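You operate a simulated robot arm through the tools that you are given. There is no shell and no other tool.

Carry out the task below with a simulated robot arm. There is one attempt and no reset: what you move stays moved.

TASK
Switch off the grey base, move the green module to socket 57, fit the black one in 27, switch on.
Fine: power off while modules move; the other module stays in the rack. Where these are worked on the way, their far stop is far enough and under half their travel is too little: rocker on the grey base.
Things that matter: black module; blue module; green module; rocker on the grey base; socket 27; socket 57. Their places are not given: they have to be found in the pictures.

Only the result counts: the job must be done as asked and must still hold three seconds after the hand-in. Knocking over, shifting, dropping, spilling or breaking anything else fails it.

THE ROBOT
A 7-joint arm with a two-finger parallel gripper, fixed in place. Base frame: the origin is on the floor under the middle of its stand, x ahead of it, y to its left, z up; the work surface is at about z = 750. Lengths are in mm, angles in rad, forces in N, time in s.
With the tool pointing down near the work surface it reaches from about 400 to 900 mm from the base axis. Its first joint turns from -0.297 to 2.199 rad. Payload 1.57 kg.
Tool frame: the origin (TCP) lies between the finger pads and is the grasp point; the fingertips stand 30 mm ahead of it; z points along the fingers, y is the line along which they close. The gripper opens to 80 mm. The fingers are 17 mm wide and 12 mm thick; the gripper's body (40 by 82 mm) begins 80 mm behind the TCP.
Orientation is that of the tool frame in the base frame, as a unit quaternion [x, y, z, w]. With the fingers straight down and closing along the base's y, the tool's x points along the base's -x, its y along +y and its z along -z.

THE INTERFACE
- The arm moves only by the tool step_arm. Its argument "steps" is one flat list of numbers, 7 for each row, row after row: the opening, from 0 (shut) to 1 (fully open), then the shift along the tool's x, y, z in m, then the turn, a rotation vector about the tool's x, y, z in rad. In form: [jaw, x, y, z, wx, wy, wz, jaw, x, y, z, wx, wy, wz, ...]. A call has 1 to 20 rows; each row shifts and turns the commanded pose from where the row before left it, along the tool's axes as they then stand. Rows are played at 5 a second. More than 50 mm and 0.15 rad between two rows, or a gripper value outside its range, and nothing of the call is played. A pose out of reach is approached as far as the arm can. The call stops where the force on the tool passes 90 N (or 10 N more than at its start, if that is more) or the arm is blocked; 0.2 s more then pass. Each finger travels about 45 mm/s and halts on what it meets, pressing with about 26 N; the grip force reading is that of the motor and also rises with nothing between the fingers. The clock runs only during rows and for 0.2 s after the last one: add rows that do not move to give the fingers time. It gives the time, the measured TCP pose, the force on the tool (base axes), the opening and the grip force at its end, in the units of the frame above (readings bear some noise), with the torque about the TCP (base axes, N m) and any sound that the robot's microphone picked up.
- Cameras (640 x 400 px; columns grow to the right, rows downward): "scene" is fixed at [402.9, -650.9, 1386.9]; the picture's right is [0.83, -0.56, 0.00], its down [-0.34, -0.50, -0.80] and it looks along [0.45, 0.66, -0.60] (base axes); focal length 318 px, centre (320, 200). "wrist" rides on the gripper at [72, -7, -122] in the tool frame; the picture's right is [0.09, 1.00, 0.00], its down [-0.84, 0.08, -0.54] and it looks along [-0.54, 0.05, 0.84] (tool axes); focal length 238 px, centre (320, 200).
- camera(camera): a new picture of that camera. It takes no simulated time.
- raise_lower(by): slides the trunk up (or, below 0, down) by that many mm; the arm rides with it, the base frame stays. It gives what a move gives, with no picture.
- measure_at(camera, pixels): there is no depth. For up to 12 entries [column, row, z] of the newest picture of that camera ("zoom" is the newest enlarged one), the place [x, y] in the base frame at which the ray of that pixel passes the height z, good to about 2 mm. It takes no simulated time.
- zoom(camera, box): a new picture of the part [left, top, right, bottom] of that camera's present view, enlarged. It takes no simulated time.
- job_done(): hands the job in; it is judged then, once.

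Unless the task says otherwise, let go and move clear before handing in.

The tools are called after "Call:" as name(argument=value, ...) on one line, values as JSON. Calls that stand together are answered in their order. step_arm: Moves the arm, as the interface text tells. Its arguments: {"type":"object","properties":{"steps":{"type":"array","items":{"type":"number"}}},"required":["steps"]} The other tools are called the same way: raise_lower (by) moves the trunk up or down; camera (camera) takes a picture; measure_at (camera, pixels) gives the place at which the rays of pixels pass given heights; zoom (camera, box) takes an enlarged picture of a part of a camera's view; job_done () hands the job in.

At the start:

```text
clock: 0.0
position: [707.8, -36.6, 1130.9]
orientation: [0.001, 1.0, 0.0, 0.0]
contact_force: [0.4, -0.5, -0.1]
wrist_torque: [0.01, 0.01, -0.01]
gripper_width: 80.0
grasp_force: 0.0
trunk travel left (down, up): [-725.0, 65.0]
```

scene: 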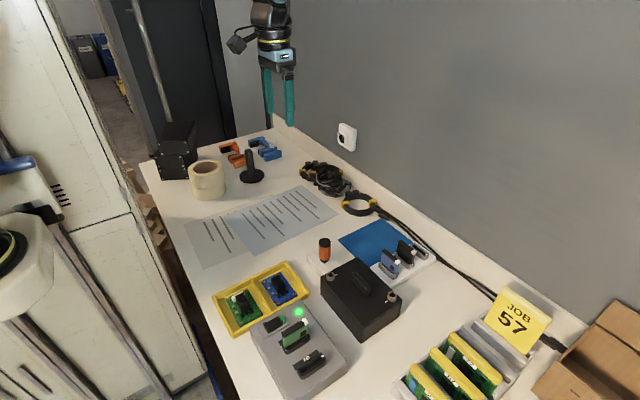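
wrist: 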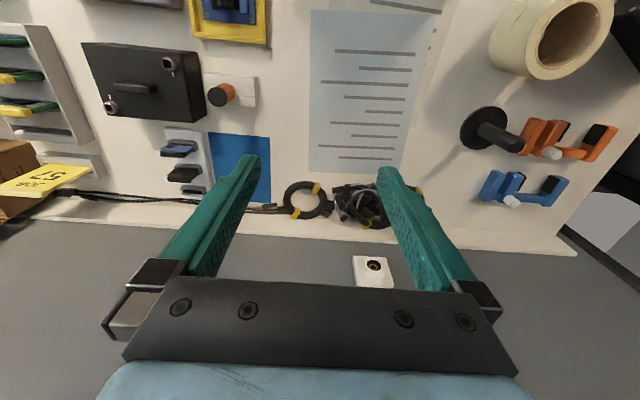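

The scene shows a grey base around (298,352) with a green light at (298,312) and a green module at about (295,335), a rack near (403,255), and a card "JOB 57" at (515,315). I'll zoom in on these to identify the parts.

Call:
zoom(camera="scene", box=[240, 290, 360, 400])

Call:
zoom(camera="scene", box=[300, 210, 460, 310])

Call:
zoom(camera="scene", box=[200, 250, 320, 345])

Call:
zoom(camera="scene", box=[380, 270, 580, 400])

```text
3.64 times, centred on (300, 345) of scene
```

zoom: 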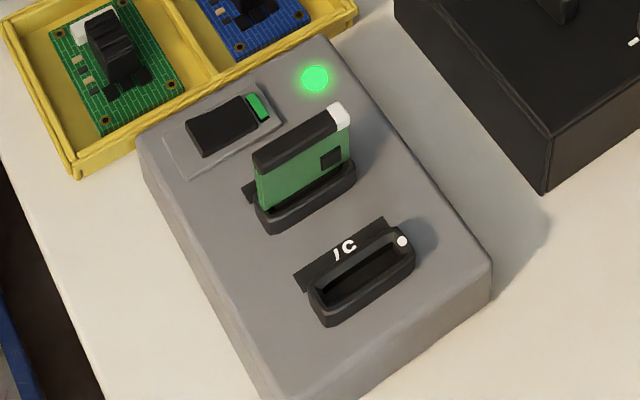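

```text
4.00 times, centred on (380, 260) of scene
```

zoom: 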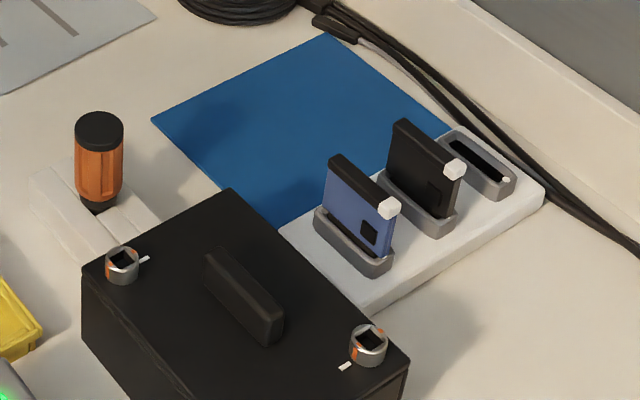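

```text
4.21 times, centred on (260, 298) of scene
```

zoom: 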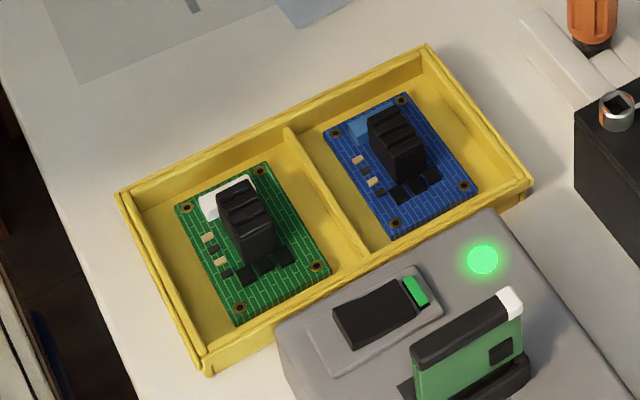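

```text
3.08 times, centred on (480, 335) of scene
```

zoom: 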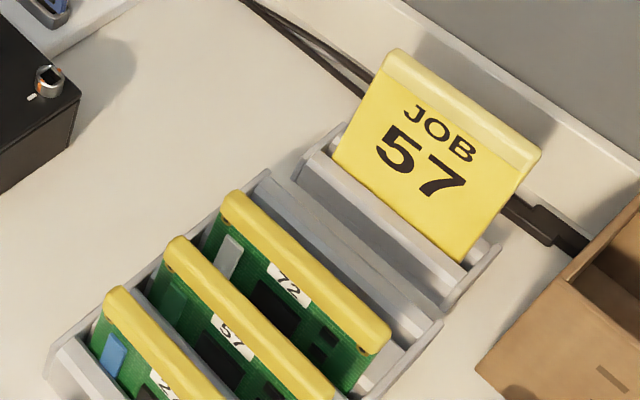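

The base has a black/green rocker at about (286,322), the green module in one socket, and an empty socket with a partly hidden label. I'll measure where these lie to plan a closer wrist view.

Call:
measure_at(camera="scene", pixels=[[286, 325, 800], [295, 340, 800], [309, 366, 800], [298, 312, 800], [390, 268, 780], [405, 255, 780], [420, 248, 780], [360, 300, 830], [440, 370, 800], [512, 318, 850], [210, 180, 800], [170, 160, 800]])

Call:
zoom(camera="wrist", box=[0, 0, 320, 200])

```text
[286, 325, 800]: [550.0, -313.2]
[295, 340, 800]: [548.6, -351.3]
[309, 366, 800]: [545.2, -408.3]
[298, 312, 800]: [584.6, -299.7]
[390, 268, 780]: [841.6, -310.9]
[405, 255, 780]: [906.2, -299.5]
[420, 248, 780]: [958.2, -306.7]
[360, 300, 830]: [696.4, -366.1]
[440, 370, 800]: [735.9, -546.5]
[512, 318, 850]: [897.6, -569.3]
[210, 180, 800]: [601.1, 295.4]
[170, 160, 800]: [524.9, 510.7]
```

```text
2.00 times, centred on (160, 100) of wrist
```

zoom: 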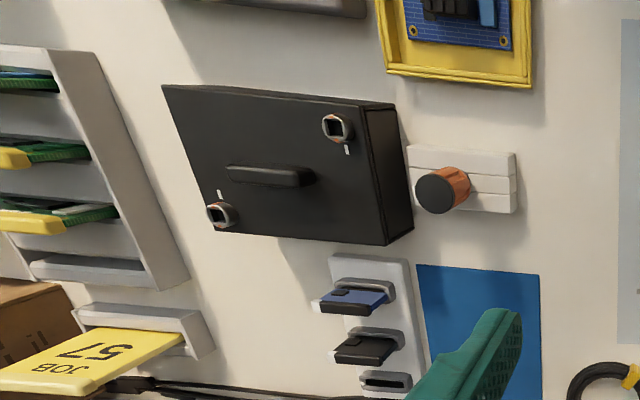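

The grey base sits near (548,-350) and the rack near (840–960,-305). I'll move at the present safe height to over the grey base for a wrist look.

Call:
step_arm(steps=[1, 0.021, -0.0367, 0, 0, 0, 0, 1, 0.021, -0.0367, 0, 0, 0, 0, 1, 0.021, -0.0367, 0, 0, 0, 0, 1, 0.021, -0.0367, 0, 0, 0, 0, 1, 0.021, -0.0367, 0, 0, 0, 0, 1, 0.021, -0.0367, 0, 0, 0, 0, 1, 0.021, -0.0367, 0, 0, 0, 0, 1, 0.021, -0.0367, 0, 0, 0, 0, 1, 0, 0, 0, 0, 0, 0])

Call:
camera(camera="wrist")

Call:
camera(camera="scene")

```text
clock: 2.0
position: [540.8, -332.3, 1133.1]
orientation: [0.0, 1.0, 0.0, 0.0]
contact_force: [0.8, 0.9, -0.1]
wrist_torque: [-0.01, 0.0, 0.03]
gripper_width: 80.0
grasp_force: 0.0
trunk travel left (down, up): [-725.0, 65.0]
```

```text
taken
```

wrist: 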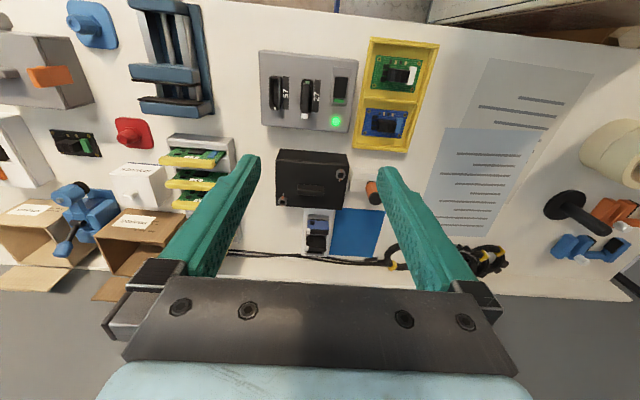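

```text
taken
```

scene: 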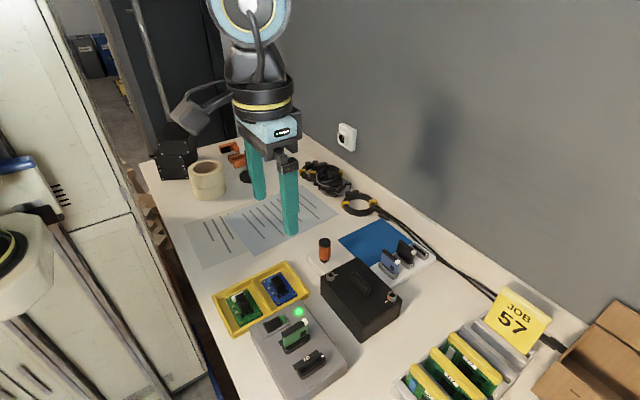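

The wrist view shows the base at (305,90) with two socket labels at about (286,92) and (317,98). I'll zoom to read them and the rocker.

Call:
zoom(camera="wrist", box=[250, 40, 370, 140])

Call:
zoom(camera="wrist", box=[270, 140, 400, 260])

```text
4.00 times, centred on (310, 90) of wrist
```

zoom: 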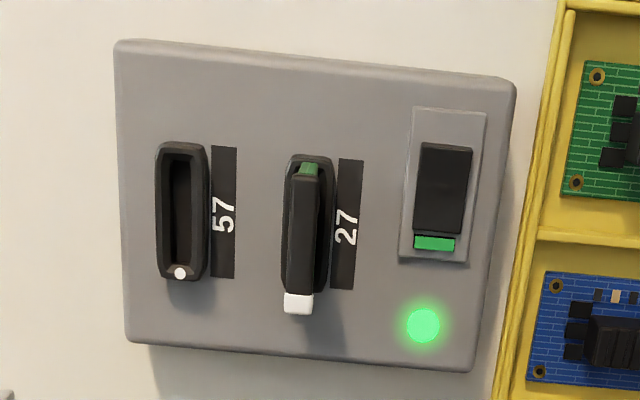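

```text
3.33 times, centred on (335, 200) of wrist
```

zoom: 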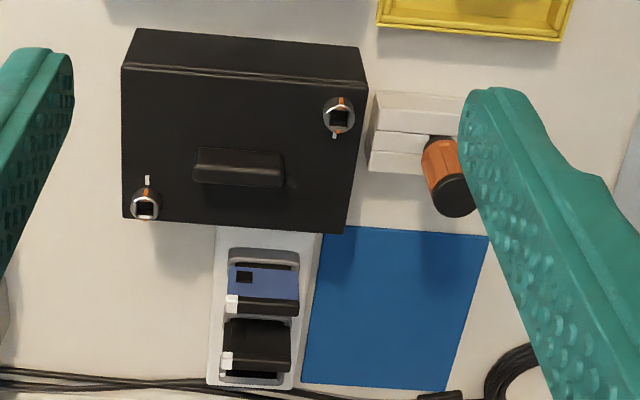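

Labels are clear: socket 57 (zoom 222,215) is empty, the green module is in 27 (345,225), and its white corner points to +x like the socket dot. I'll triangulate heights from both cameras.

Call:
measure_at(camera="wrist", pixels=[[275, 108.25, 780], [275, 108.25, 800], [275, 108.25, 820], [307.75, 117.25, 820], [307.75, 117.25, 840], [307.75, 117.25, 860], [335.75, 121.25, 790], [335.75, 121.25, 810]])

Call:
measure_at(camera="scene", pixels=[[322.5, 356.3, 780], [322.5, 356.3, 800], [322.5, 356.3, 820], [324.8, 322, 820], [324.8, 322, 840], [324.8, 322, 860], [298.6, 311.4, 790], [298.6, 311.4, 810]])

```text
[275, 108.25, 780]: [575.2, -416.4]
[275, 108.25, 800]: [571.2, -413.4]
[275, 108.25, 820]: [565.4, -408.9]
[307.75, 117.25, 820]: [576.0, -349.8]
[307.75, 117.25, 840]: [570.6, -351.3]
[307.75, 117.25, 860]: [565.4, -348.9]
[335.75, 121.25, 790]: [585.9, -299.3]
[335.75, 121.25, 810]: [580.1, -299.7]
```

```text
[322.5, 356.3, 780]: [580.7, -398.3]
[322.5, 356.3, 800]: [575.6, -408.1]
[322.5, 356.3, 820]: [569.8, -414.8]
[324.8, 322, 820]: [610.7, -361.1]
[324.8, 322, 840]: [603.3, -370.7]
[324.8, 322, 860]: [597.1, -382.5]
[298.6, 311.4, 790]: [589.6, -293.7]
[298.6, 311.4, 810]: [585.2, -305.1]
```

The base top is at about z=800 with the socket rim near 809. I'll go lower and slightly back for a finer view of the rocker and modules.

Call:
step_arm(steps=[1, 0.015, -0.0045, 0.034, 0, 0, 0, 1, 0.015, -0.0045, 0.034, 0, 0, 0, 1, 0.015, -0.0045, 0.034, 0, 0, 0, 1, 0.015, -0.0045, 0.034, 0, 0, 0, 1, 0, 0, 0, 0, 0, 0])

Call:
camera(camera="wrist")

Call:
zoom(camera="wrist", box=[230, 80, 400, 230])

```text
clock: 3.2
position: [479.6, -349.7, 998.4]
orientation: [0.001, 1.0, 0.0, 0.0]
contact_force: [0.0, 0.3, -0.4]
wrist_torque: [0.01, -0.01, 0.03]
gripper_width: 79.9
grasp_force: 0.0
trunk travel left (down, up): [-725.0, 65.0]
```

```text
taken
```

wrist: 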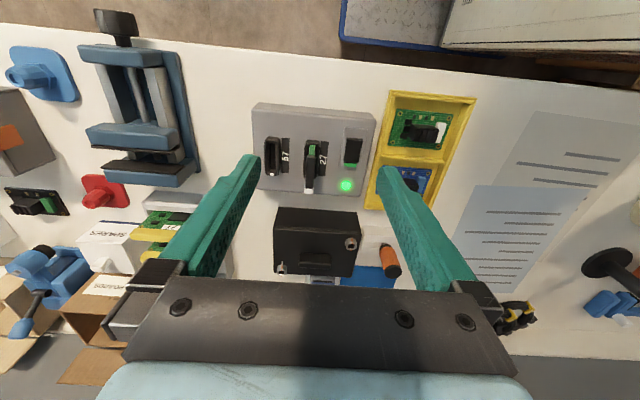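

```text
2.67 times, centred on (315, 155) of wrist
```

zoom: 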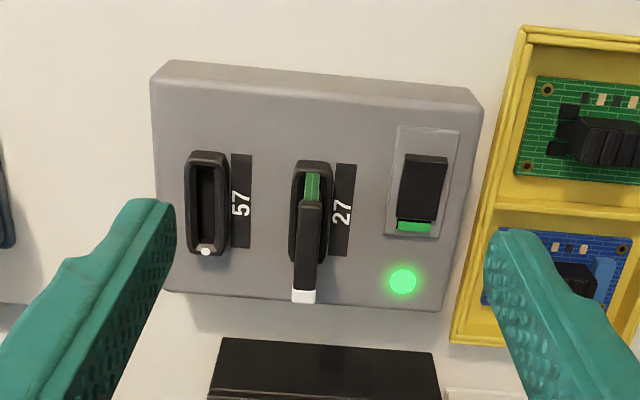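

The base is central at about (315,150) now. I'll zoom tighter on the rocker and each socket.

Call:
zoom(camera="wrist", box=[325, 115, 385, 200])

Call:
zoom(camera="scene", box=[262, 300, 318, 335])

Call:
zoom(camera="wrist", box=[250, 100, 370, 205])

```text
4.71 times, centred on (355, 158) of wrist
```

zoom: 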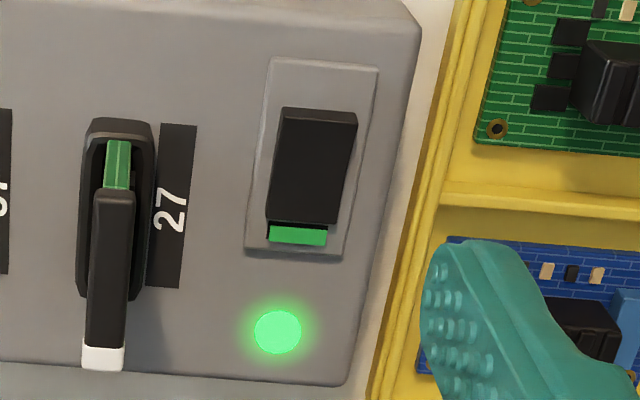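

```text
11.43 times, centred on (290, 318) of scene
```

zoom: 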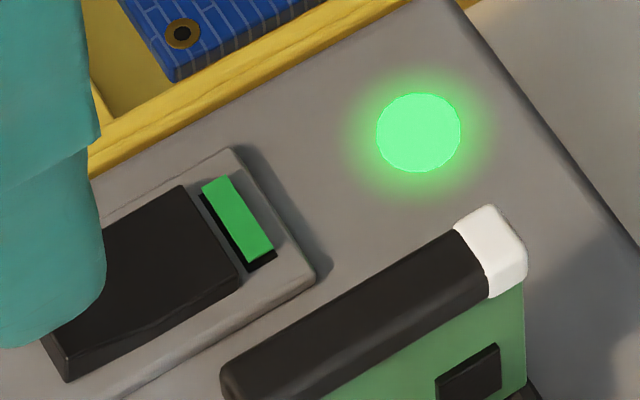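

```text
3.81 times, centred on (310, 152) of wrist
```

zoom: 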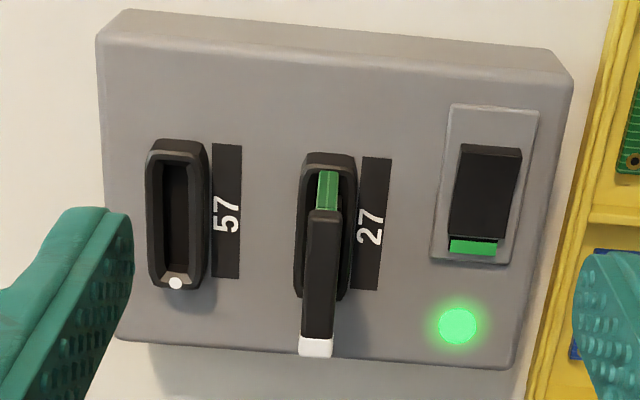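

The rocker's -x end (zoom 490,150) stands up and the +x end with the green flag is down, so off means pressing the -x end. I'll measure edges for position and yaw.

Call:
measure_at(camera="zoom", pixels=[[97, 36, 800], [572, 78, 800], [118, 338, 800], [508, 368, 800], [213, 144, 800], [242, 145, 800], [213, 275, 800], [240, 278, 800], [362, 157, 800], [392, 159, 800], [350, 288, 800], [379, 290, 800]])

Call:
measure_at(camera="zoom", pixels=[[453, 104, 802], [539, 112, 802], [431, 257, 802], [510, 266, 802], [462, 144, 808], [521, 150, 808], [448, 240, 803], [497, 254, 803], [458, 326, 800], [176, 283, 809], [327, 172, 820], [335, 185, 820]])

```text
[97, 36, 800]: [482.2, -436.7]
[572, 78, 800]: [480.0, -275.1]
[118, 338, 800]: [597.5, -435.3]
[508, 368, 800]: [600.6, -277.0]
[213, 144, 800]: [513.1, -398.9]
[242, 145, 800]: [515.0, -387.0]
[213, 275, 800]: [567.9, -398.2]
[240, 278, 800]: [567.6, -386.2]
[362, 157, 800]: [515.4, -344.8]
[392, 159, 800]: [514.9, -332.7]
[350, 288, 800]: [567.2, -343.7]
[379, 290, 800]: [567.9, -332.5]
```

```text
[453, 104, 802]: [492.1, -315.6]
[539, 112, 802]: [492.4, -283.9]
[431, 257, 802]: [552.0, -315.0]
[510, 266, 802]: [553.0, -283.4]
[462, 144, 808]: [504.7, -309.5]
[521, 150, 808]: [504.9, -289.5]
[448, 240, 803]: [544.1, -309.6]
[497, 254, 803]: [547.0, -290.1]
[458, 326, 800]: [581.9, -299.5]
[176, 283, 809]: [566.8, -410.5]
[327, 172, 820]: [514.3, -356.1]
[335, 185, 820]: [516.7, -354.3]
```

The base is aligned with the axes: rocker plate centre about (522,-299.5), labels centred at x≈541, sockets 54 mm apart in y. Next I'll move over the rack to see it, which also clears the scene camera's view of the rocker.

Call:
step_arm(steps=[1, -0.04, 0.006, 0, 0, 0, 0, 1, -0.04, 0.006, 0, 0, 0, 0, 1, -0.04, 0.006, 0, 0, 0, 0, 1, -0.04, 0.006, 0, 0, 0, 0, 1, -0.04, 0.006, 0, 0, 0, 0, 1, -0.04, 0.006, 0, 0, 0, 0, 1, -0.04, 0.006, 0, 0, 0, 0, 1, -0.04, 0.006, 0, 0, 0, 0, 1, 0, 0, 0, 0, 0, 0])

Call:
camera(camera="wrist")

Call:
camera(camera="scene")

Call:
zoom(camera="scene", box=[262, 300, 318, 335])

```text
clock: 5.2
position: [800.6, -301.7, 998.2]
orientation: [0.001, 1.0, 0.0, 0.0]
contact_force: [0.4, -0.2, -0.1]
wrist_torque: [0.02, -0.01, 0.01]
gripper_width: 79.9
grasp_force: 0.0
trunk travel left (down, up): [-725.0, 65.0]
```

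```text
taken
```

wrist: 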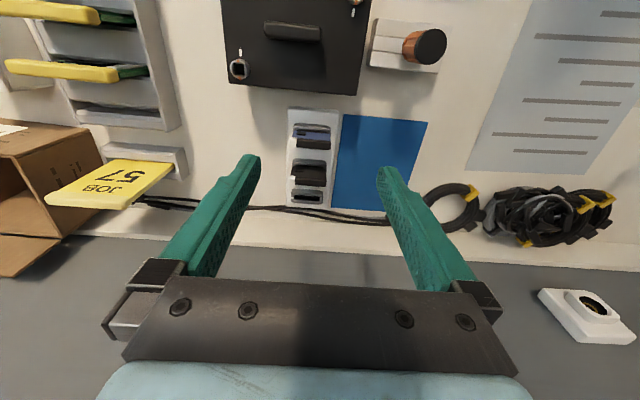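

```text
taken
```

scene: 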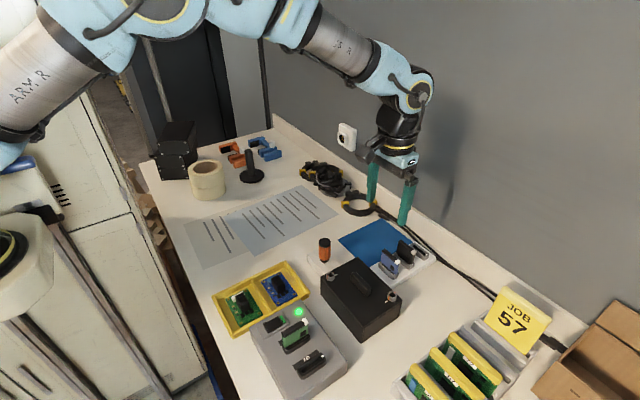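

```text
11.43 times, centred on (290, 318) of scene
```

zoom: 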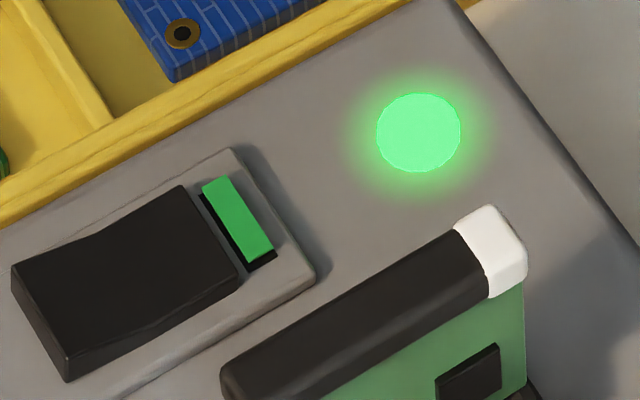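

The rocker is V-shaped with its -x end (zoom 40,320) raised. I'll measure its heights from the scene view and zoom on the rack in the wrist view around (312,165).

Call:
measure_at(camera="zoom", pixels=[[62, 357, 805], [62, 357, 810], [62, 357, 815], [12, 268, 805], [12, 268, 810], [12, 268, 815], [240, 272, 800], [240, 272, 805], [182, 185, 800], [182, 185, 805], [120, 342, 800], [120, 342, 806]])

Call:
zoom(camera="wrist", box=[270, 100, 360, 220])

Call:
zoom(camera="scene", box=[370, 225, 440, 285])

```text
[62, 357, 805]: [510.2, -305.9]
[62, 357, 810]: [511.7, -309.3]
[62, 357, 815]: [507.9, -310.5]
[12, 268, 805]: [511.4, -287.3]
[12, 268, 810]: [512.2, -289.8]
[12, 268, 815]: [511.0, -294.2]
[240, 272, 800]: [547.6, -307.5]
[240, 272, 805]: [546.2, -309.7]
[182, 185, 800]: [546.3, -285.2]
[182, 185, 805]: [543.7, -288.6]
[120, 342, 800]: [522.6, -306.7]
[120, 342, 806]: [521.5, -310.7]
```

```text
3.33 times, centred on (315, 160) of wrist
```

zoom: 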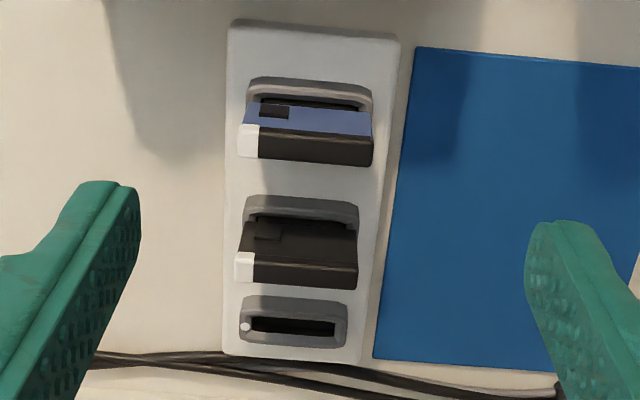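

```text
6.67 times, centred on (405, 255) of scene
```

zoom: 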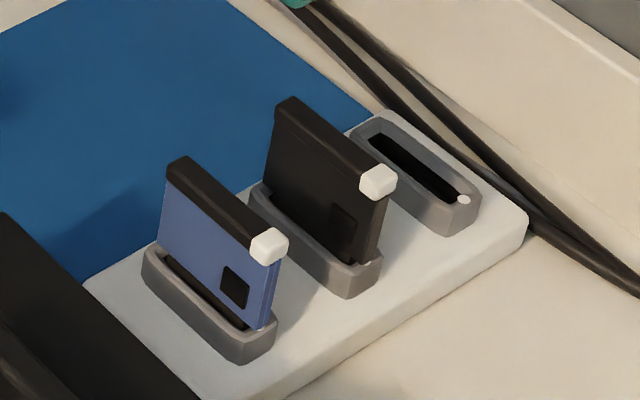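

The rack holds blue, then black, then an empty slot going +x, with the white ends at -y. I'll triangulate the caps and slot dot from both cameras.

Call:
measure_at(camera="wrist", pixels=[[292.8, 197.8, 770], [292.8, 197.8, 785], [292.2, 180.1, 800], [292.2, 180.1, 830], [293.4, 142, 800], [293.4, 142, 830], [288, 106, 765], [339, 110.5, 765], [286.5, 206.5, 765], [327, 208.6, 765]])

Call:
measure_at(camera="scene", pixels=[[426.4, 254.85, 770], [426.4, 254.85, 785], [413.7, 252.3, 800], [413.7, 252.3, 830], [397.5, 262, 800], [397.5, 262, 830]])

```text
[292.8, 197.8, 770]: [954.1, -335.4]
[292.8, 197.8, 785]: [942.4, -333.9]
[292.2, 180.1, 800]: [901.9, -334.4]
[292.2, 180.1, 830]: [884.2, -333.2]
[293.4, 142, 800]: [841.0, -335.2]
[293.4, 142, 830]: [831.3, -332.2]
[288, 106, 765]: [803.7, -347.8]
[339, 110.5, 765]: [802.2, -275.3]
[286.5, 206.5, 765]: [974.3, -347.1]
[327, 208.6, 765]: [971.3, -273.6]
```

```text
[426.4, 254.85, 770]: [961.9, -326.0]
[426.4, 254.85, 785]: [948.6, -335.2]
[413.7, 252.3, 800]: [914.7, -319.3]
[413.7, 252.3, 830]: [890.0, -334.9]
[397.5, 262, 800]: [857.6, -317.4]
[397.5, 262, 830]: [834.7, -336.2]
```

Rack slots lie at about x=834 (blue), 888 (black) and 942, y centre ≈ -310, module tops near z=828. I'll shut the fingers and go above the raised -x wing of the rocker at about (507,-299.5).

Call:
step_arm(steps=[0, 0.0419, 0.0003, 0, 0, 0, 0, 0, 0.0419, 0.0003, 0, 0, 0, 0, 0, 0.0419, 0.0003, 0, 0, 0, 0, 0, 0.0419, 0.0003, 0, 0, 0, 0, 0, 0.0419, 0.0003, 0, 0, 0, 0, 0, 0.0419, 0.0003, 0, 0, 0, 0, 0, 0.0419, 0.0003, 0, 0, 0, 0, 0, 0, 0, 0.04, 0, 0, 0, 0, 0, 0, 0.04, 0, 0, 0, 0, 0, 0, 0, 0, 0, 0])

Call:
camera(camera="wrist")

Call:
camera(camera="scene")

```text
clock: 7.4
position: [507.0, -297.1, 916.7]
orientation: [0.0, 1.0, 0.0, -0.001]
contact_force: [-0.2, 0.0, 0.5]
wrist_torque: [-0.01, -0.02, -0.01]
gripper_width: 0.0
grasp_force: 21.2
trunk travel left (down, up): [-725.0, 65.0]
```

```text
taken
```

wrist: 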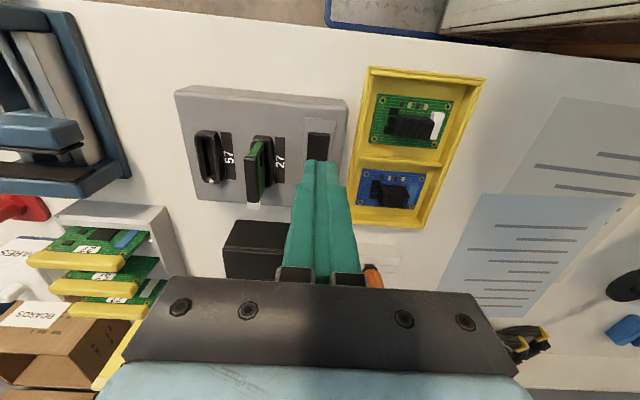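

```text
taken
```

scene: 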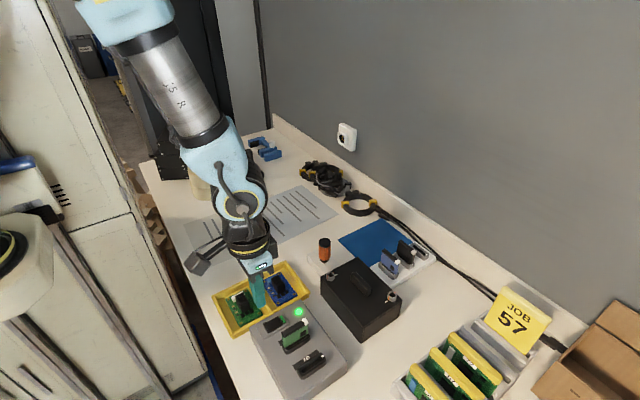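

The tips are at about z=887 over the rocker. I'll descend to about 10 mm above the raised wing and check.

Call:
step_arm(steps=[0, 0, -0.0008, 0.022, 0, 0, 0, 0, 0, -0.0007, 0.022, 0, 0, 0, 0, 0, 0, 0.018, 0, 0, 0, 0, 0, 0, 0, 0, 0, 0])

Call:
zoom(camera="scene", box=[250, 290, 330, 345])

Call:
zoom(camera="wrist", box=[220, 80, 380, 200])

```text
clock: 8.4
position: [508.0, -299.4, 853.4]
orientation: [0.001, 1.0, 0.0, 0.0]
contact_force: [0.5, 0.2, -0.3]
wrist_torque: [0.02, 0.0, -0.02]
gripper_width: 0.0
grasp_force: 20.9
trunk travel left (down, up): [-725.0, 65.0]
```

```text
7.27 times, centred on (290, 318) of scene
```

zoom: 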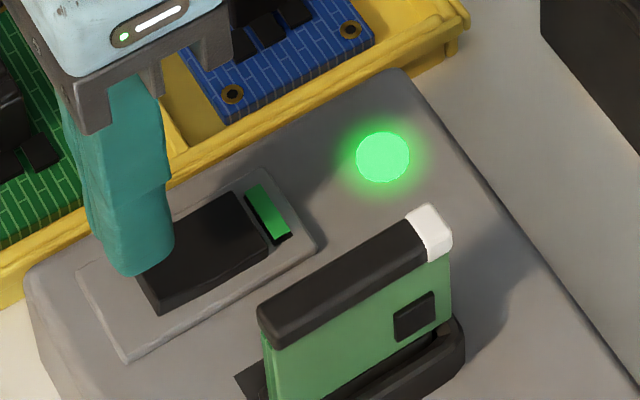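

```text
3.33 times, centred on (300, 140) of wrist
```

zoom: 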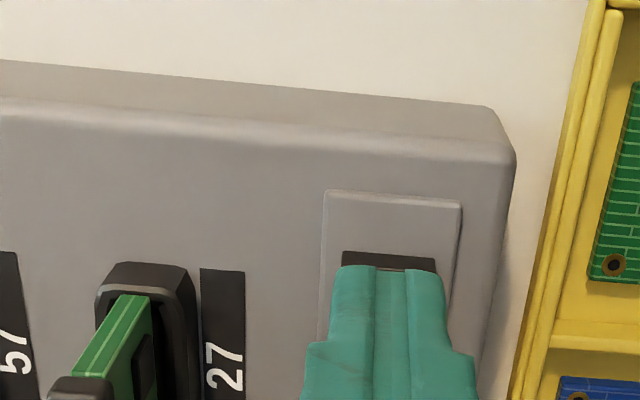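

The fingertips are over the rocker's -x wing (wrist zoom 390,265). I'll press down in small steps and watch the force.

Call:
step_arm(steps=[0, 0, 0, 0.005, 0, 0, 0, 0, 0, 0, 0.004, 0, 0, 0, 0, 0, 0, 0.003, 0, 0, 0, 0, 0, 0, 0.003, 0, 0, 0, 0, 0, 0, 0, 0, 0, 0])

Call:
zoom(camera="scene", box=[250, 290, 330, 345])

```text
clock: 9.6
position: [507.4, -299.7, 838.2]
orientation: [0.001, 1.0, 0.0, 0.001]
contact_force: [0.0, 0.7, 0.0]
wrist_torque: [0.02, 0.0, -0.01]
gripper_width: 0.0
grasp_force: 20.7
trunk travel left (down, up): [-725.0, 65.0]
```

```text
7.27 times, centred on (290, 318) of scene
```

zoom: 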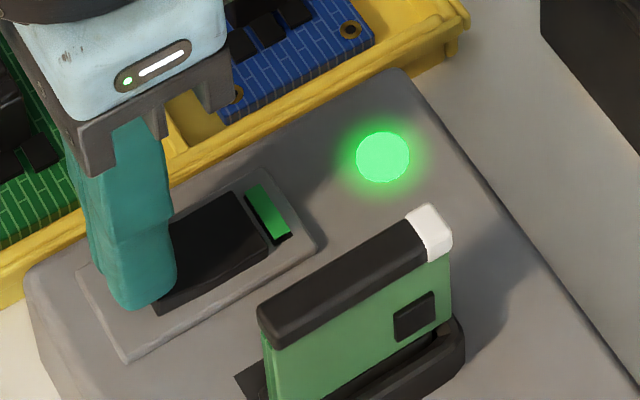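

No force yet with the tips at about z=808. I'll continue down in 2 mm steps.

Call:
step_arm(steps=[0, 0, 0, 0.002, 0, 0, 0, 0, 0, 0, 0.002, 0, 0, 0, 0, 0, 0, 0.002, 0, 0, 0, 0, 0, 0, 0, 0, 0, 0])

Call:
zoom(camera="scene", box=[250, 290, 330, 345])

```text
clock: 10.6
position: [506.1, -298.5, 834.2]
orientation: [0.001, 1.0, -0.002, 0.001]
contact_force: [-3.2, 1.5, 26.3]
wrist_torque: [0.09, -0.13, -0.05]
gripper_width: 0.0
grasp_force: 21.3
trunk travel left (down, up): [-725.0, 65.0]
heard: click
```

```text
7.27 times, centred on (290, 318) of scene
```

zoom: 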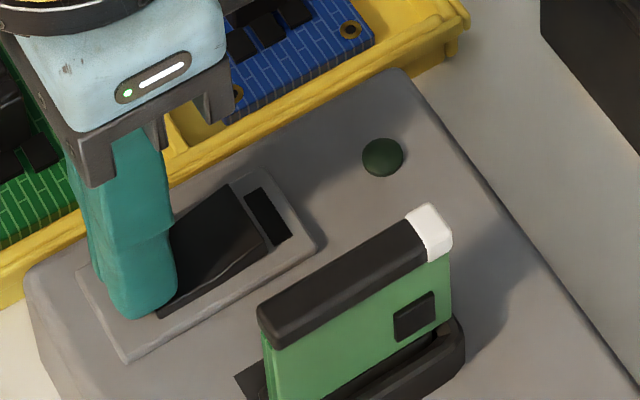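

A click was heard and the LED at (383,157) went dark. I'll push a further 1 mm to the stop, then lift clear and check that it holds.

Call:
step_arm(steps=[0, 0, 0, 0.001, 0, 0, 0, 0, 0, 0, 0, 0, 0, 0, 0, 0, 0, -0.01, 0, 0, 0, 0, 0, 0, -0.04, 0, 0, 0, 0, 0, 0, -0.045, 0, 0, 0, 0.55, 0, 0, -0.045, 0, 0, 0, 0.55, 0.03, 0, 0, 0, 0, 0, 0.55, 0, 0, 0, 0, 0, 0])

Call:
zoom(camera="scene", box=[250, 290, 330, 345])

Call:
camera(camera="wrist")

```text
clock: 12.4
position: [475.3, -299.6, 972.2]
orientation: [0.001, 1.0, 0.0, -0.001]
contact_force: [0.3, 0.1, 0.6]
wrist_torque: [-0.02, 0.03, 0.01]
gripper_width: 44.0
grasp_force: 0.1
trunk travel left (down, up): [-725.0, 65.0]
```

```text
7.27 times, centred on (290, 318) of scene
```

zoom: 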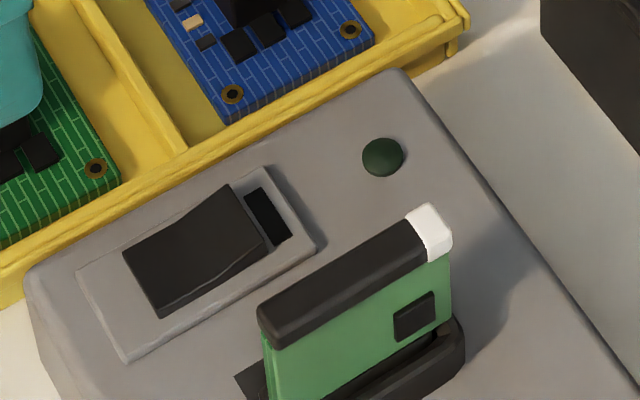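

```text
taken
```

wrist: 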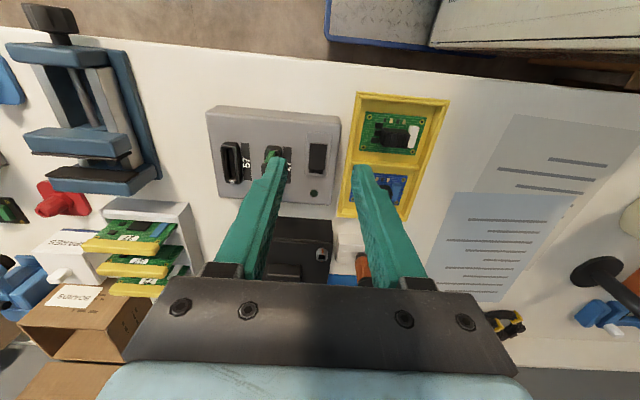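

The power is off and the flag at (268,215) is hidden. Now I'll go back to the viewing spot above the sockets with open fingers to locate the sockets and module precisely.

Call:
step_arm(steps=[1, -0.005, -0.04, 0, 0, 0, 0, 1, -0.005, -0.04, 0, 0, 0, 0, 1, 0, 0, 0, 0, 0, 0, 1, 0, 0, 0, 0, 0, 0])

Call:
camera(camera="wrist")

Call:
zoom(camera="scene", box=[265, 310, 335, 380])

Call:
zoom(camera="wrist", box=[255, 100, 365, 210])

```text
clock: 13.4
position: [486.1, -379.6, 969.9]
orientation: [0.001, 1.0, 0.0, 0.0]
contact_force: [0.4, -0.4, -0.3]
wrist_torque: [0.0, 0.0, 0.0]
gripper_width: 80.3
grasp_force: 0.0
trunk travel left (down, up): [-725.0, 65.0]
```

```text
taken
```

wrist: 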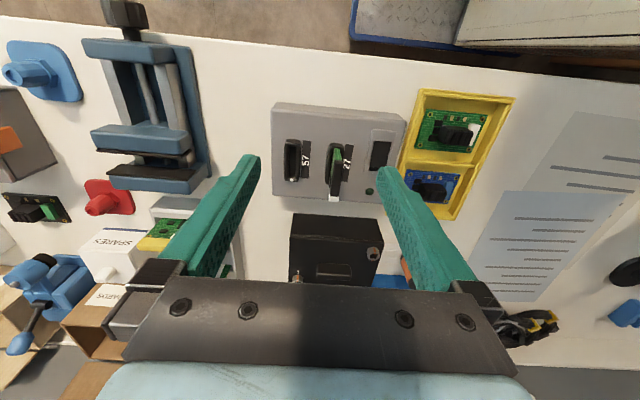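

```text
5.71 times, centred on (300, 345) of scene
```

zoom: 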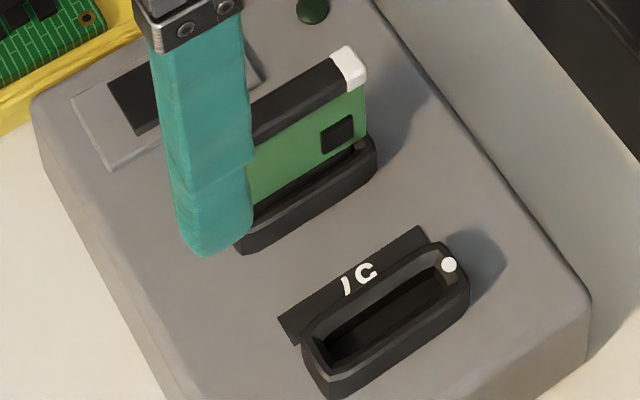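

```text
3.64 times, centred on (310, 155) of wrist
```

zoom: 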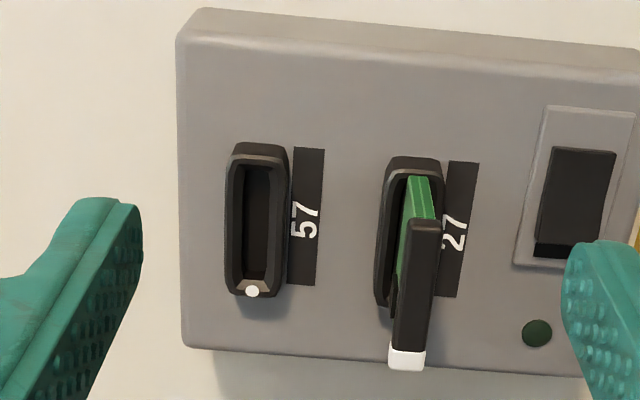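

The sockets are clear now: 57's slot at zoom (256,225) and the green module's cap spanning (410,220)-(424,370). I'll measure slot, rim and cap points.

Call:
measure_at(camera="zoom", pixels=[[226, 215, 809], [289, 220, 809], [262, 143, 809], [252, 297, 809], [243, 166, 806], [271, 167, 806], [240, 280, 806], [266, 283, 806], [252, 291, 809], [293, 149, 800], [449, 162, 800], [416, 157, 809]])

Call:
measure_at(camera="zoom", pixels=[[410, 220, 850], [441, 222, 850], [390, 366, 850], [424, 370, 850], [410, 220, 860], [441, 222, 860], [390, 366, 860], [424, 370, 860], [376, 290, 809], [407, 179, 815], [428, 177, 815], [416, 157, 815]])

Call:
measure_at(camera="scene", pixels=[[361.5, 357, 850], [305.3, 320.5, 850], [305.3, 320.5, 860], [322.6, 356.4, 809]])

```text
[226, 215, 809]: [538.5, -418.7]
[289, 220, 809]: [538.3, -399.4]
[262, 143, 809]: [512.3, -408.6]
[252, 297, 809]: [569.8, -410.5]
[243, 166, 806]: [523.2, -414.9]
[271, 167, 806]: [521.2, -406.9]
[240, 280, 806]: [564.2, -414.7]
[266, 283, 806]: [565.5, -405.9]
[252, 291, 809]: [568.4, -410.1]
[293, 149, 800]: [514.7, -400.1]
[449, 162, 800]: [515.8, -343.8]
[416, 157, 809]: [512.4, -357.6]
```

```text
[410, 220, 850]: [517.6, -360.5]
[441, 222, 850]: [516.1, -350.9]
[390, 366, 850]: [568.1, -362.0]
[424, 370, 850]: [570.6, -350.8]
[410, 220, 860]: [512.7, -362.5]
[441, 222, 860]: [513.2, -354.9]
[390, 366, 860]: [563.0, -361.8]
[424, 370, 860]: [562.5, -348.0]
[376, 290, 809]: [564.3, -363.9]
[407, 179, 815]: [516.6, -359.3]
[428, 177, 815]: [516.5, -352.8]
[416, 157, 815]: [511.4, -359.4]
```

```text
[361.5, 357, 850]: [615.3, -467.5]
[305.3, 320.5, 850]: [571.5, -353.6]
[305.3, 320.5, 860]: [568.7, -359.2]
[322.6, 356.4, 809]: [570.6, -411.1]
```

Green module: cap spans x≈516–569, y≈-361 to -351, top near z=855; socket 57 centre ≈ (541,-410), socket 27 centre ≈ (541,-355.8). I'll move over the green module with a 44 mm opening and come partway down to check alignment.

Call:
step_arm(steps=[0.55, -0.02725, 0.01195, 0, 0, 0, 0, 0.55, -0.02725, 0.01195, 0, 0, 0, 0, 0.55, 0, 0, 0.04, 0, 0, 0, 0.55, 0, 0, 0.03, 0, 0, 0, 0.55, 0, 0, 0, 0, 0, 0])

Call:
camera(camera="wrist")

Call:
zoom(camera="scene", box=[265, 290, 345, 370])

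```text
clock: 14.6
position: [542.8, -355.0, 902.9]
orientation: [-0.001, 1.0, -0.001, 0.0]
contact_force: [-0.3, 0.0, -0.3]
wrist_torque: [0.0, -0.01, 0.03]
gripper_width: 43.9
grasp_force: 0.1
trunk travel left (down, up): [-725.0, 65.0]
```

```text
taken
```

wrist: 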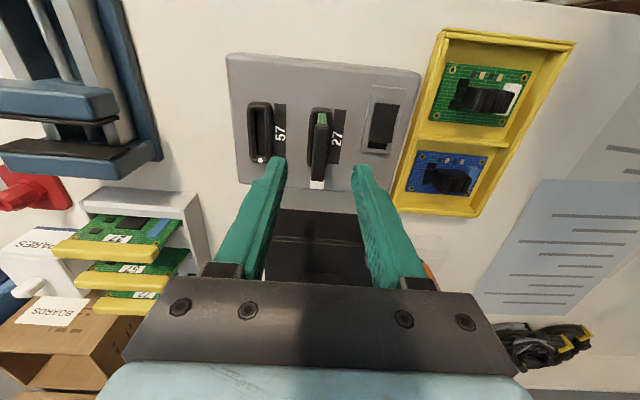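

```text
5.00 times, centred on (305, 330) of scene
```

zoom: 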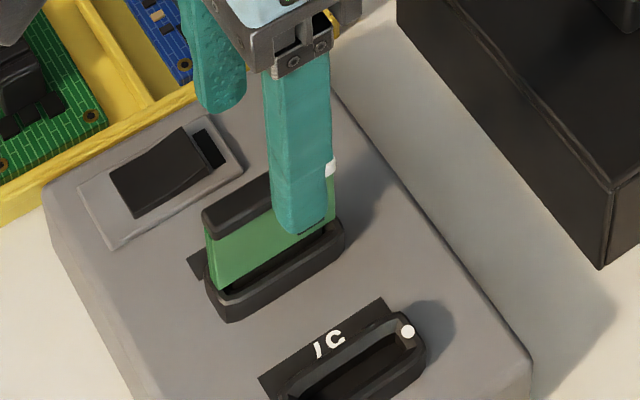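

The module (wrist 319,150) is midway between the fingers (275 and 365). I'll descend to TCP z≈848 and close.

Call:
step_arm(steps=[0.55, 0, 0, 0.02, 0, 0, 0, 0.55, 0, 0, 0.02, 0, 0, 0, 0.55, 0, 0, 0.0125, 0, 0, 0, 0.55, 0, 0, 0, 0, 0, 0])

Call:
zoom(camera="scene", box=[265, 290, 345, 370])

Call:
zoom(camera="wrist", box=[230, 60, 410, 240])

```text
clock: 15.6
position: [542.2, -355.8, 850.1]
orientation: [0.0, 1.0, 0.001, 0.0]
contact_force: [0.1, -0.1, 0.5]
wrist_torque: [0.02, -0.01, -0.04]
gripper_width: 44.0
grasp_force: 0.0
trunk travel left (down, up): [-725.0, 65.0]
```

```text
5.00 times, centred on (305, 330) of scene
```

zoom: 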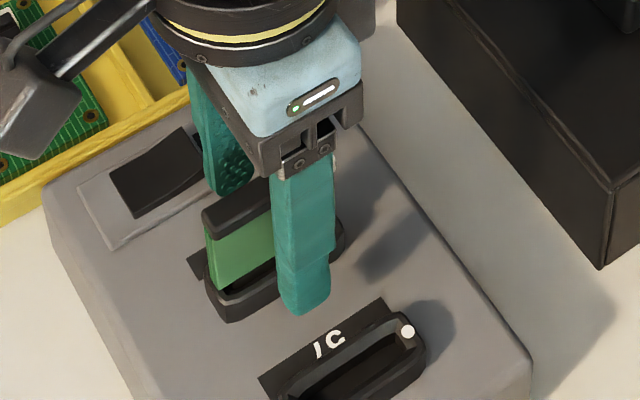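

```text
2.22 times, centred on (320, 150) of wrist
```

zoom: 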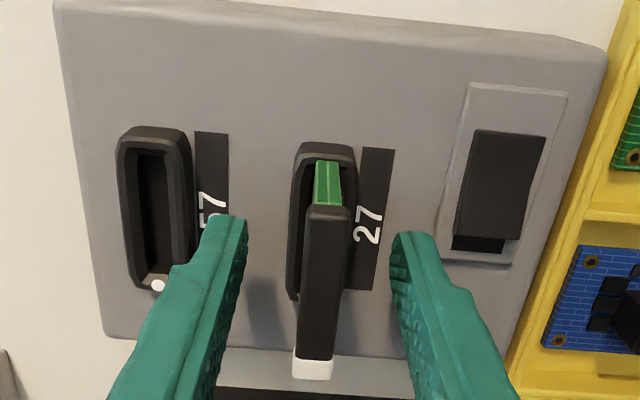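

The fingers straddle the module with the tips just above the base. I'll close now.

Call:
step_arm(steps=[0.2, 0, 0, 0, 0, 0, 0, 0.2, 0, 0, 0, 0, 0, 0, 0, 0, 0, 0, 0, 0, 0, 0, 0, 0, 0, 0, 0, 0, 0, 0, 0, 0, 0, 0, 0])

Call:
zoom(camera="wrist", box=[230, 60, 410, 240])

```text
clock: 16.8
position: [542.3, -356.9, 848.7]
orientation: [0.0, 1.0, 0.0, 0.001]
contact_force: [-0.7, 1.8, 1.0]
wrist_torque: [-0.01, 0.0, 0.01]
gripper_width: 9.9
grasp_force: 26.3
trunk travel left (down, up): [-725.0, 65.0]
```

```text
2.22 times, centred on (320, 150) of wrist
```

zoom: 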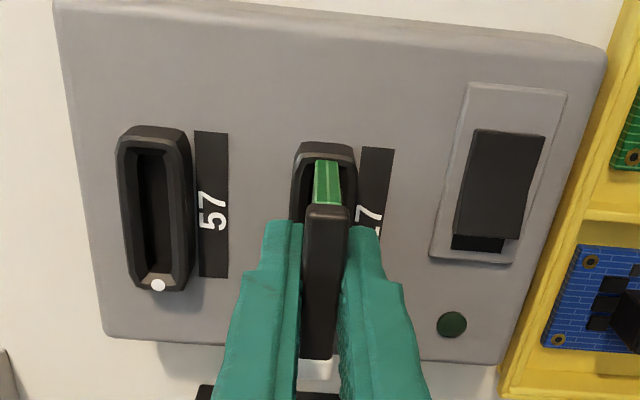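

The grip closed at 9.9 mm on the cap with little side force. I'll lift straight up gently.

Call:
step_arm(steps=[0, 0, 0, -0.003, 0, 0, 0, 0, 0, 0, -0.005, 0, 0, 0, 0, 0, 0, -0.008, 0, 0, 0, 0, 0, 0, -0.012, 0, 0, 0, 0, 0, 0, 0, 0, 0, 0])

Call:
zoom(camera="scene", box=[265, 290, 345, 370])

Call:
zoom(camera="wrist", box=[230, 60, 410, 240])

```text
clock: 18.0
position: [541.8, -354.8, 876.4]
orientation: [0.0, 1.0, 0.0, 0.0]
contact_force: [-0.5, -0.1, -0.7]
wrist_torque: [-0.01, 0.0, 0.0]
gripper_width: 10.0
grasp_force: 26.0
trunk travel left (down, up): [-725.0, 65.0]
```

```text
5.00 times, centred on (305, 330) of scene
```

zoom: 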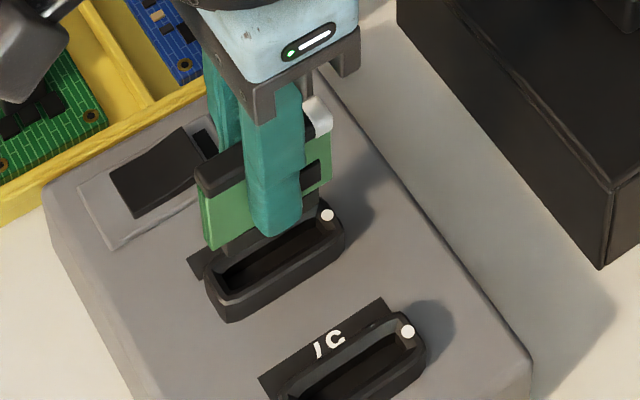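

```text
2.22 times, centred on (320, 150) of wrist
```

zoom: 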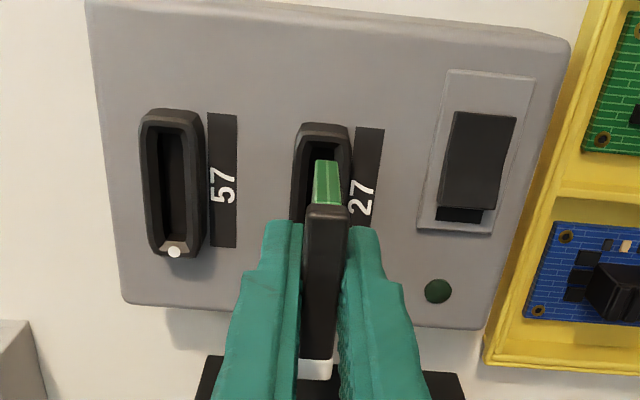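

The module came out cleanly with its tongue visible at (275,240). I'll lift further, then measure the spacing between the two socket dots.

Call:
step_arm(steps=[0, 0, 0, -0.02, 0, 0, 0, 0, 0, 0, -0.02, 0, 0, 0, 0, 0, 0, -0.01, 0, 0, 0, 0, 0, 0, 0, 0, 0, 0])

Call:
camera(camera="wrist")

Call:
zoom(camera="scene", box=[275, 310, 335, 380])

```text
clock: 19.0
position: [541.9, -356.8, 927.7]
orientation: [0.0, 1.0, 0.001, 0.0]
contact_force: [0.1, -0.6, -1.2]
wrist_torque: [-0.04, 0.05, -0.01]
gripper_width: 10.1
grasp_force: 25.3
trunk travel left (down, up): [-725.0, 65.0]
```

```text
taken
```

wrist: 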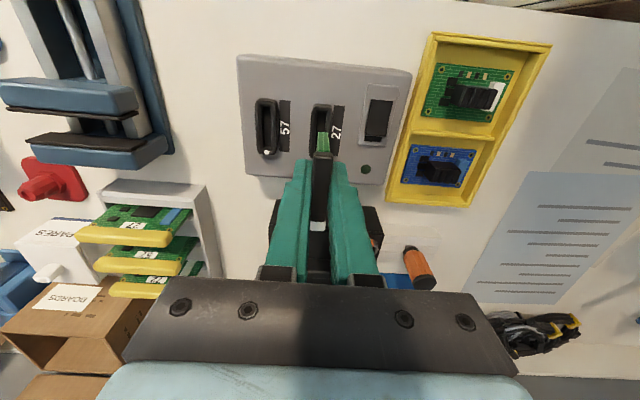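

```text
5.71 times, centred on (305, 345) of scene
```

zoom: 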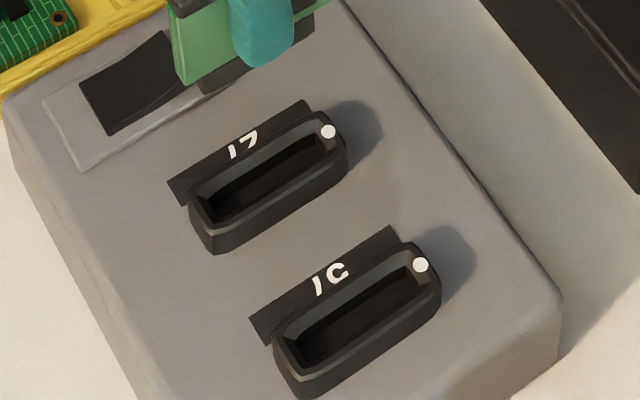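

Both empty sockets are visible with matching dots at zoom (328.5,131.5) and (420.5,264.5), and the label by the nearer-rocker socket is indeed 27. I'll measure the spacing with several paired points.

Call:
measure_at(camera="zoom", pixels=[[328.5, 131.5, 809], [420.5, 264.5, 809], [328.5, 131.5, 809], [420.5, 264.5, 809], [328.5, 131.5, 809], [420.5, 264.5, 809], [167, 182, 800], [250, 317, 800], [305, 100, 800], [389, 226, 800], [215, 254, 800], [304, 398, 800]])

Call:
measure_at(camera="zoom", pixels=[[206, 202, 806], [291, 340, 806], [315, 140, 806], [406, 272, 806], [348, 150, 809], [441, 284, 809], [190, 197, 809], [274, 334, 809], [328.5, 131.5, 809], [420.5, 264.5, 809], [167, 182, 800], [250, 317, 800]])

```text
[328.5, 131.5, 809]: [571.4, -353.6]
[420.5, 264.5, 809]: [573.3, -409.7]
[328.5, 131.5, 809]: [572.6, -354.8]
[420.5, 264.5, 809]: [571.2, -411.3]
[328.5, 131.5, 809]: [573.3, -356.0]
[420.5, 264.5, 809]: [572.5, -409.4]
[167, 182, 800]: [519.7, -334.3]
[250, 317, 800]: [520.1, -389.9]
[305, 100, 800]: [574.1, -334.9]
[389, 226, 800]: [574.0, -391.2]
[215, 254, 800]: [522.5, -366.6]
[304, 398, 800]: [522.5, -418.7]
```

```text
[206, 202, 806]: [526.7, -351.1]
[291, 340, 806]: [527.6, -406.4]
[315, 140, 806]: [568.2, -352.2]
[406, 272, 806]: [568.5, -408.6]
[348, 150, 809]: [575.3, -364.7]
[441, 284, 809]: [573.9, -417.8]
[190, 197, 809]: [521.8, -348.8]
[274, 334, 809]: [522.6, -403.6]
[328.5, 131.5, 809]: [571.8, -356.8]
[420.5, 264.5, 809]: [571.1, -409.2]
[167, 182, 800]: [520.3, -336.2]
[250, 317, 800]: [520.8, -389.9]
```

The spacing averages about 54.5 mm in y with no x shift. I'll move the module over socket 57 and check from both cameras.

Call:
step_arm(steps=[0, 0, -0.0182, 0, 0, 0, 0, 0, 0, -0.0182, 0, 0, 0, 0, 0, 0, -0.018, 0, 0, 0, 0, 0, 0, 0, 0.025, 0, 0, 0, 0, 0, 0, 0, 0, 0, 0, 0, 0, 0, 0, 0, 0, 0])

Call:
zoom(camera="scene", box=[275, 310, 345, 380])

Call:
zoom(camera="wrist", box=[250, 80, 390, 220])

```text
clock: 20.4
position: [541.6, -409.2, 902.9]
orientation: [0.001, 1.0, 0.0, 0.0]
contact_force: [1.2, 0.3, -0.5]
wrist_torque: [0.02, 0.0, -0.01]
gripper_width: 9.7
grasp_force: 25.9
trunk travel left (down, up): [-725.0, 65.0]
```

```text
5.71 times, centred on (310, 345) of scene
```

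zoom: 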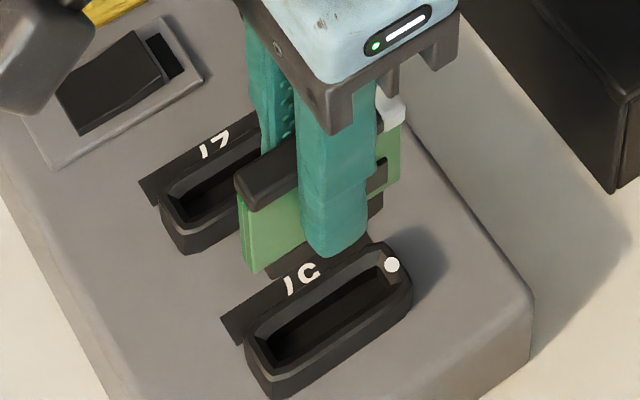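

```text
2.86 times, centred on (320, 150) of wrist
```

zoom: 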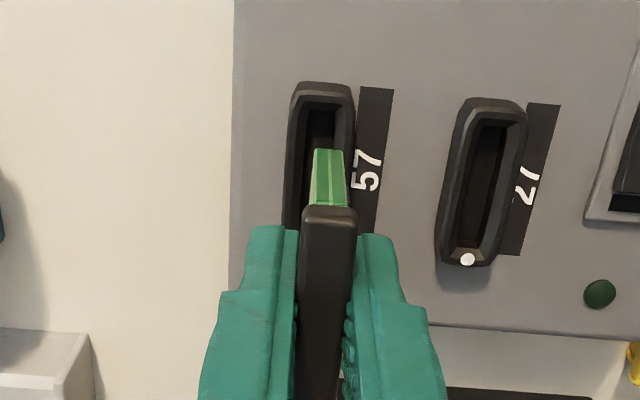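

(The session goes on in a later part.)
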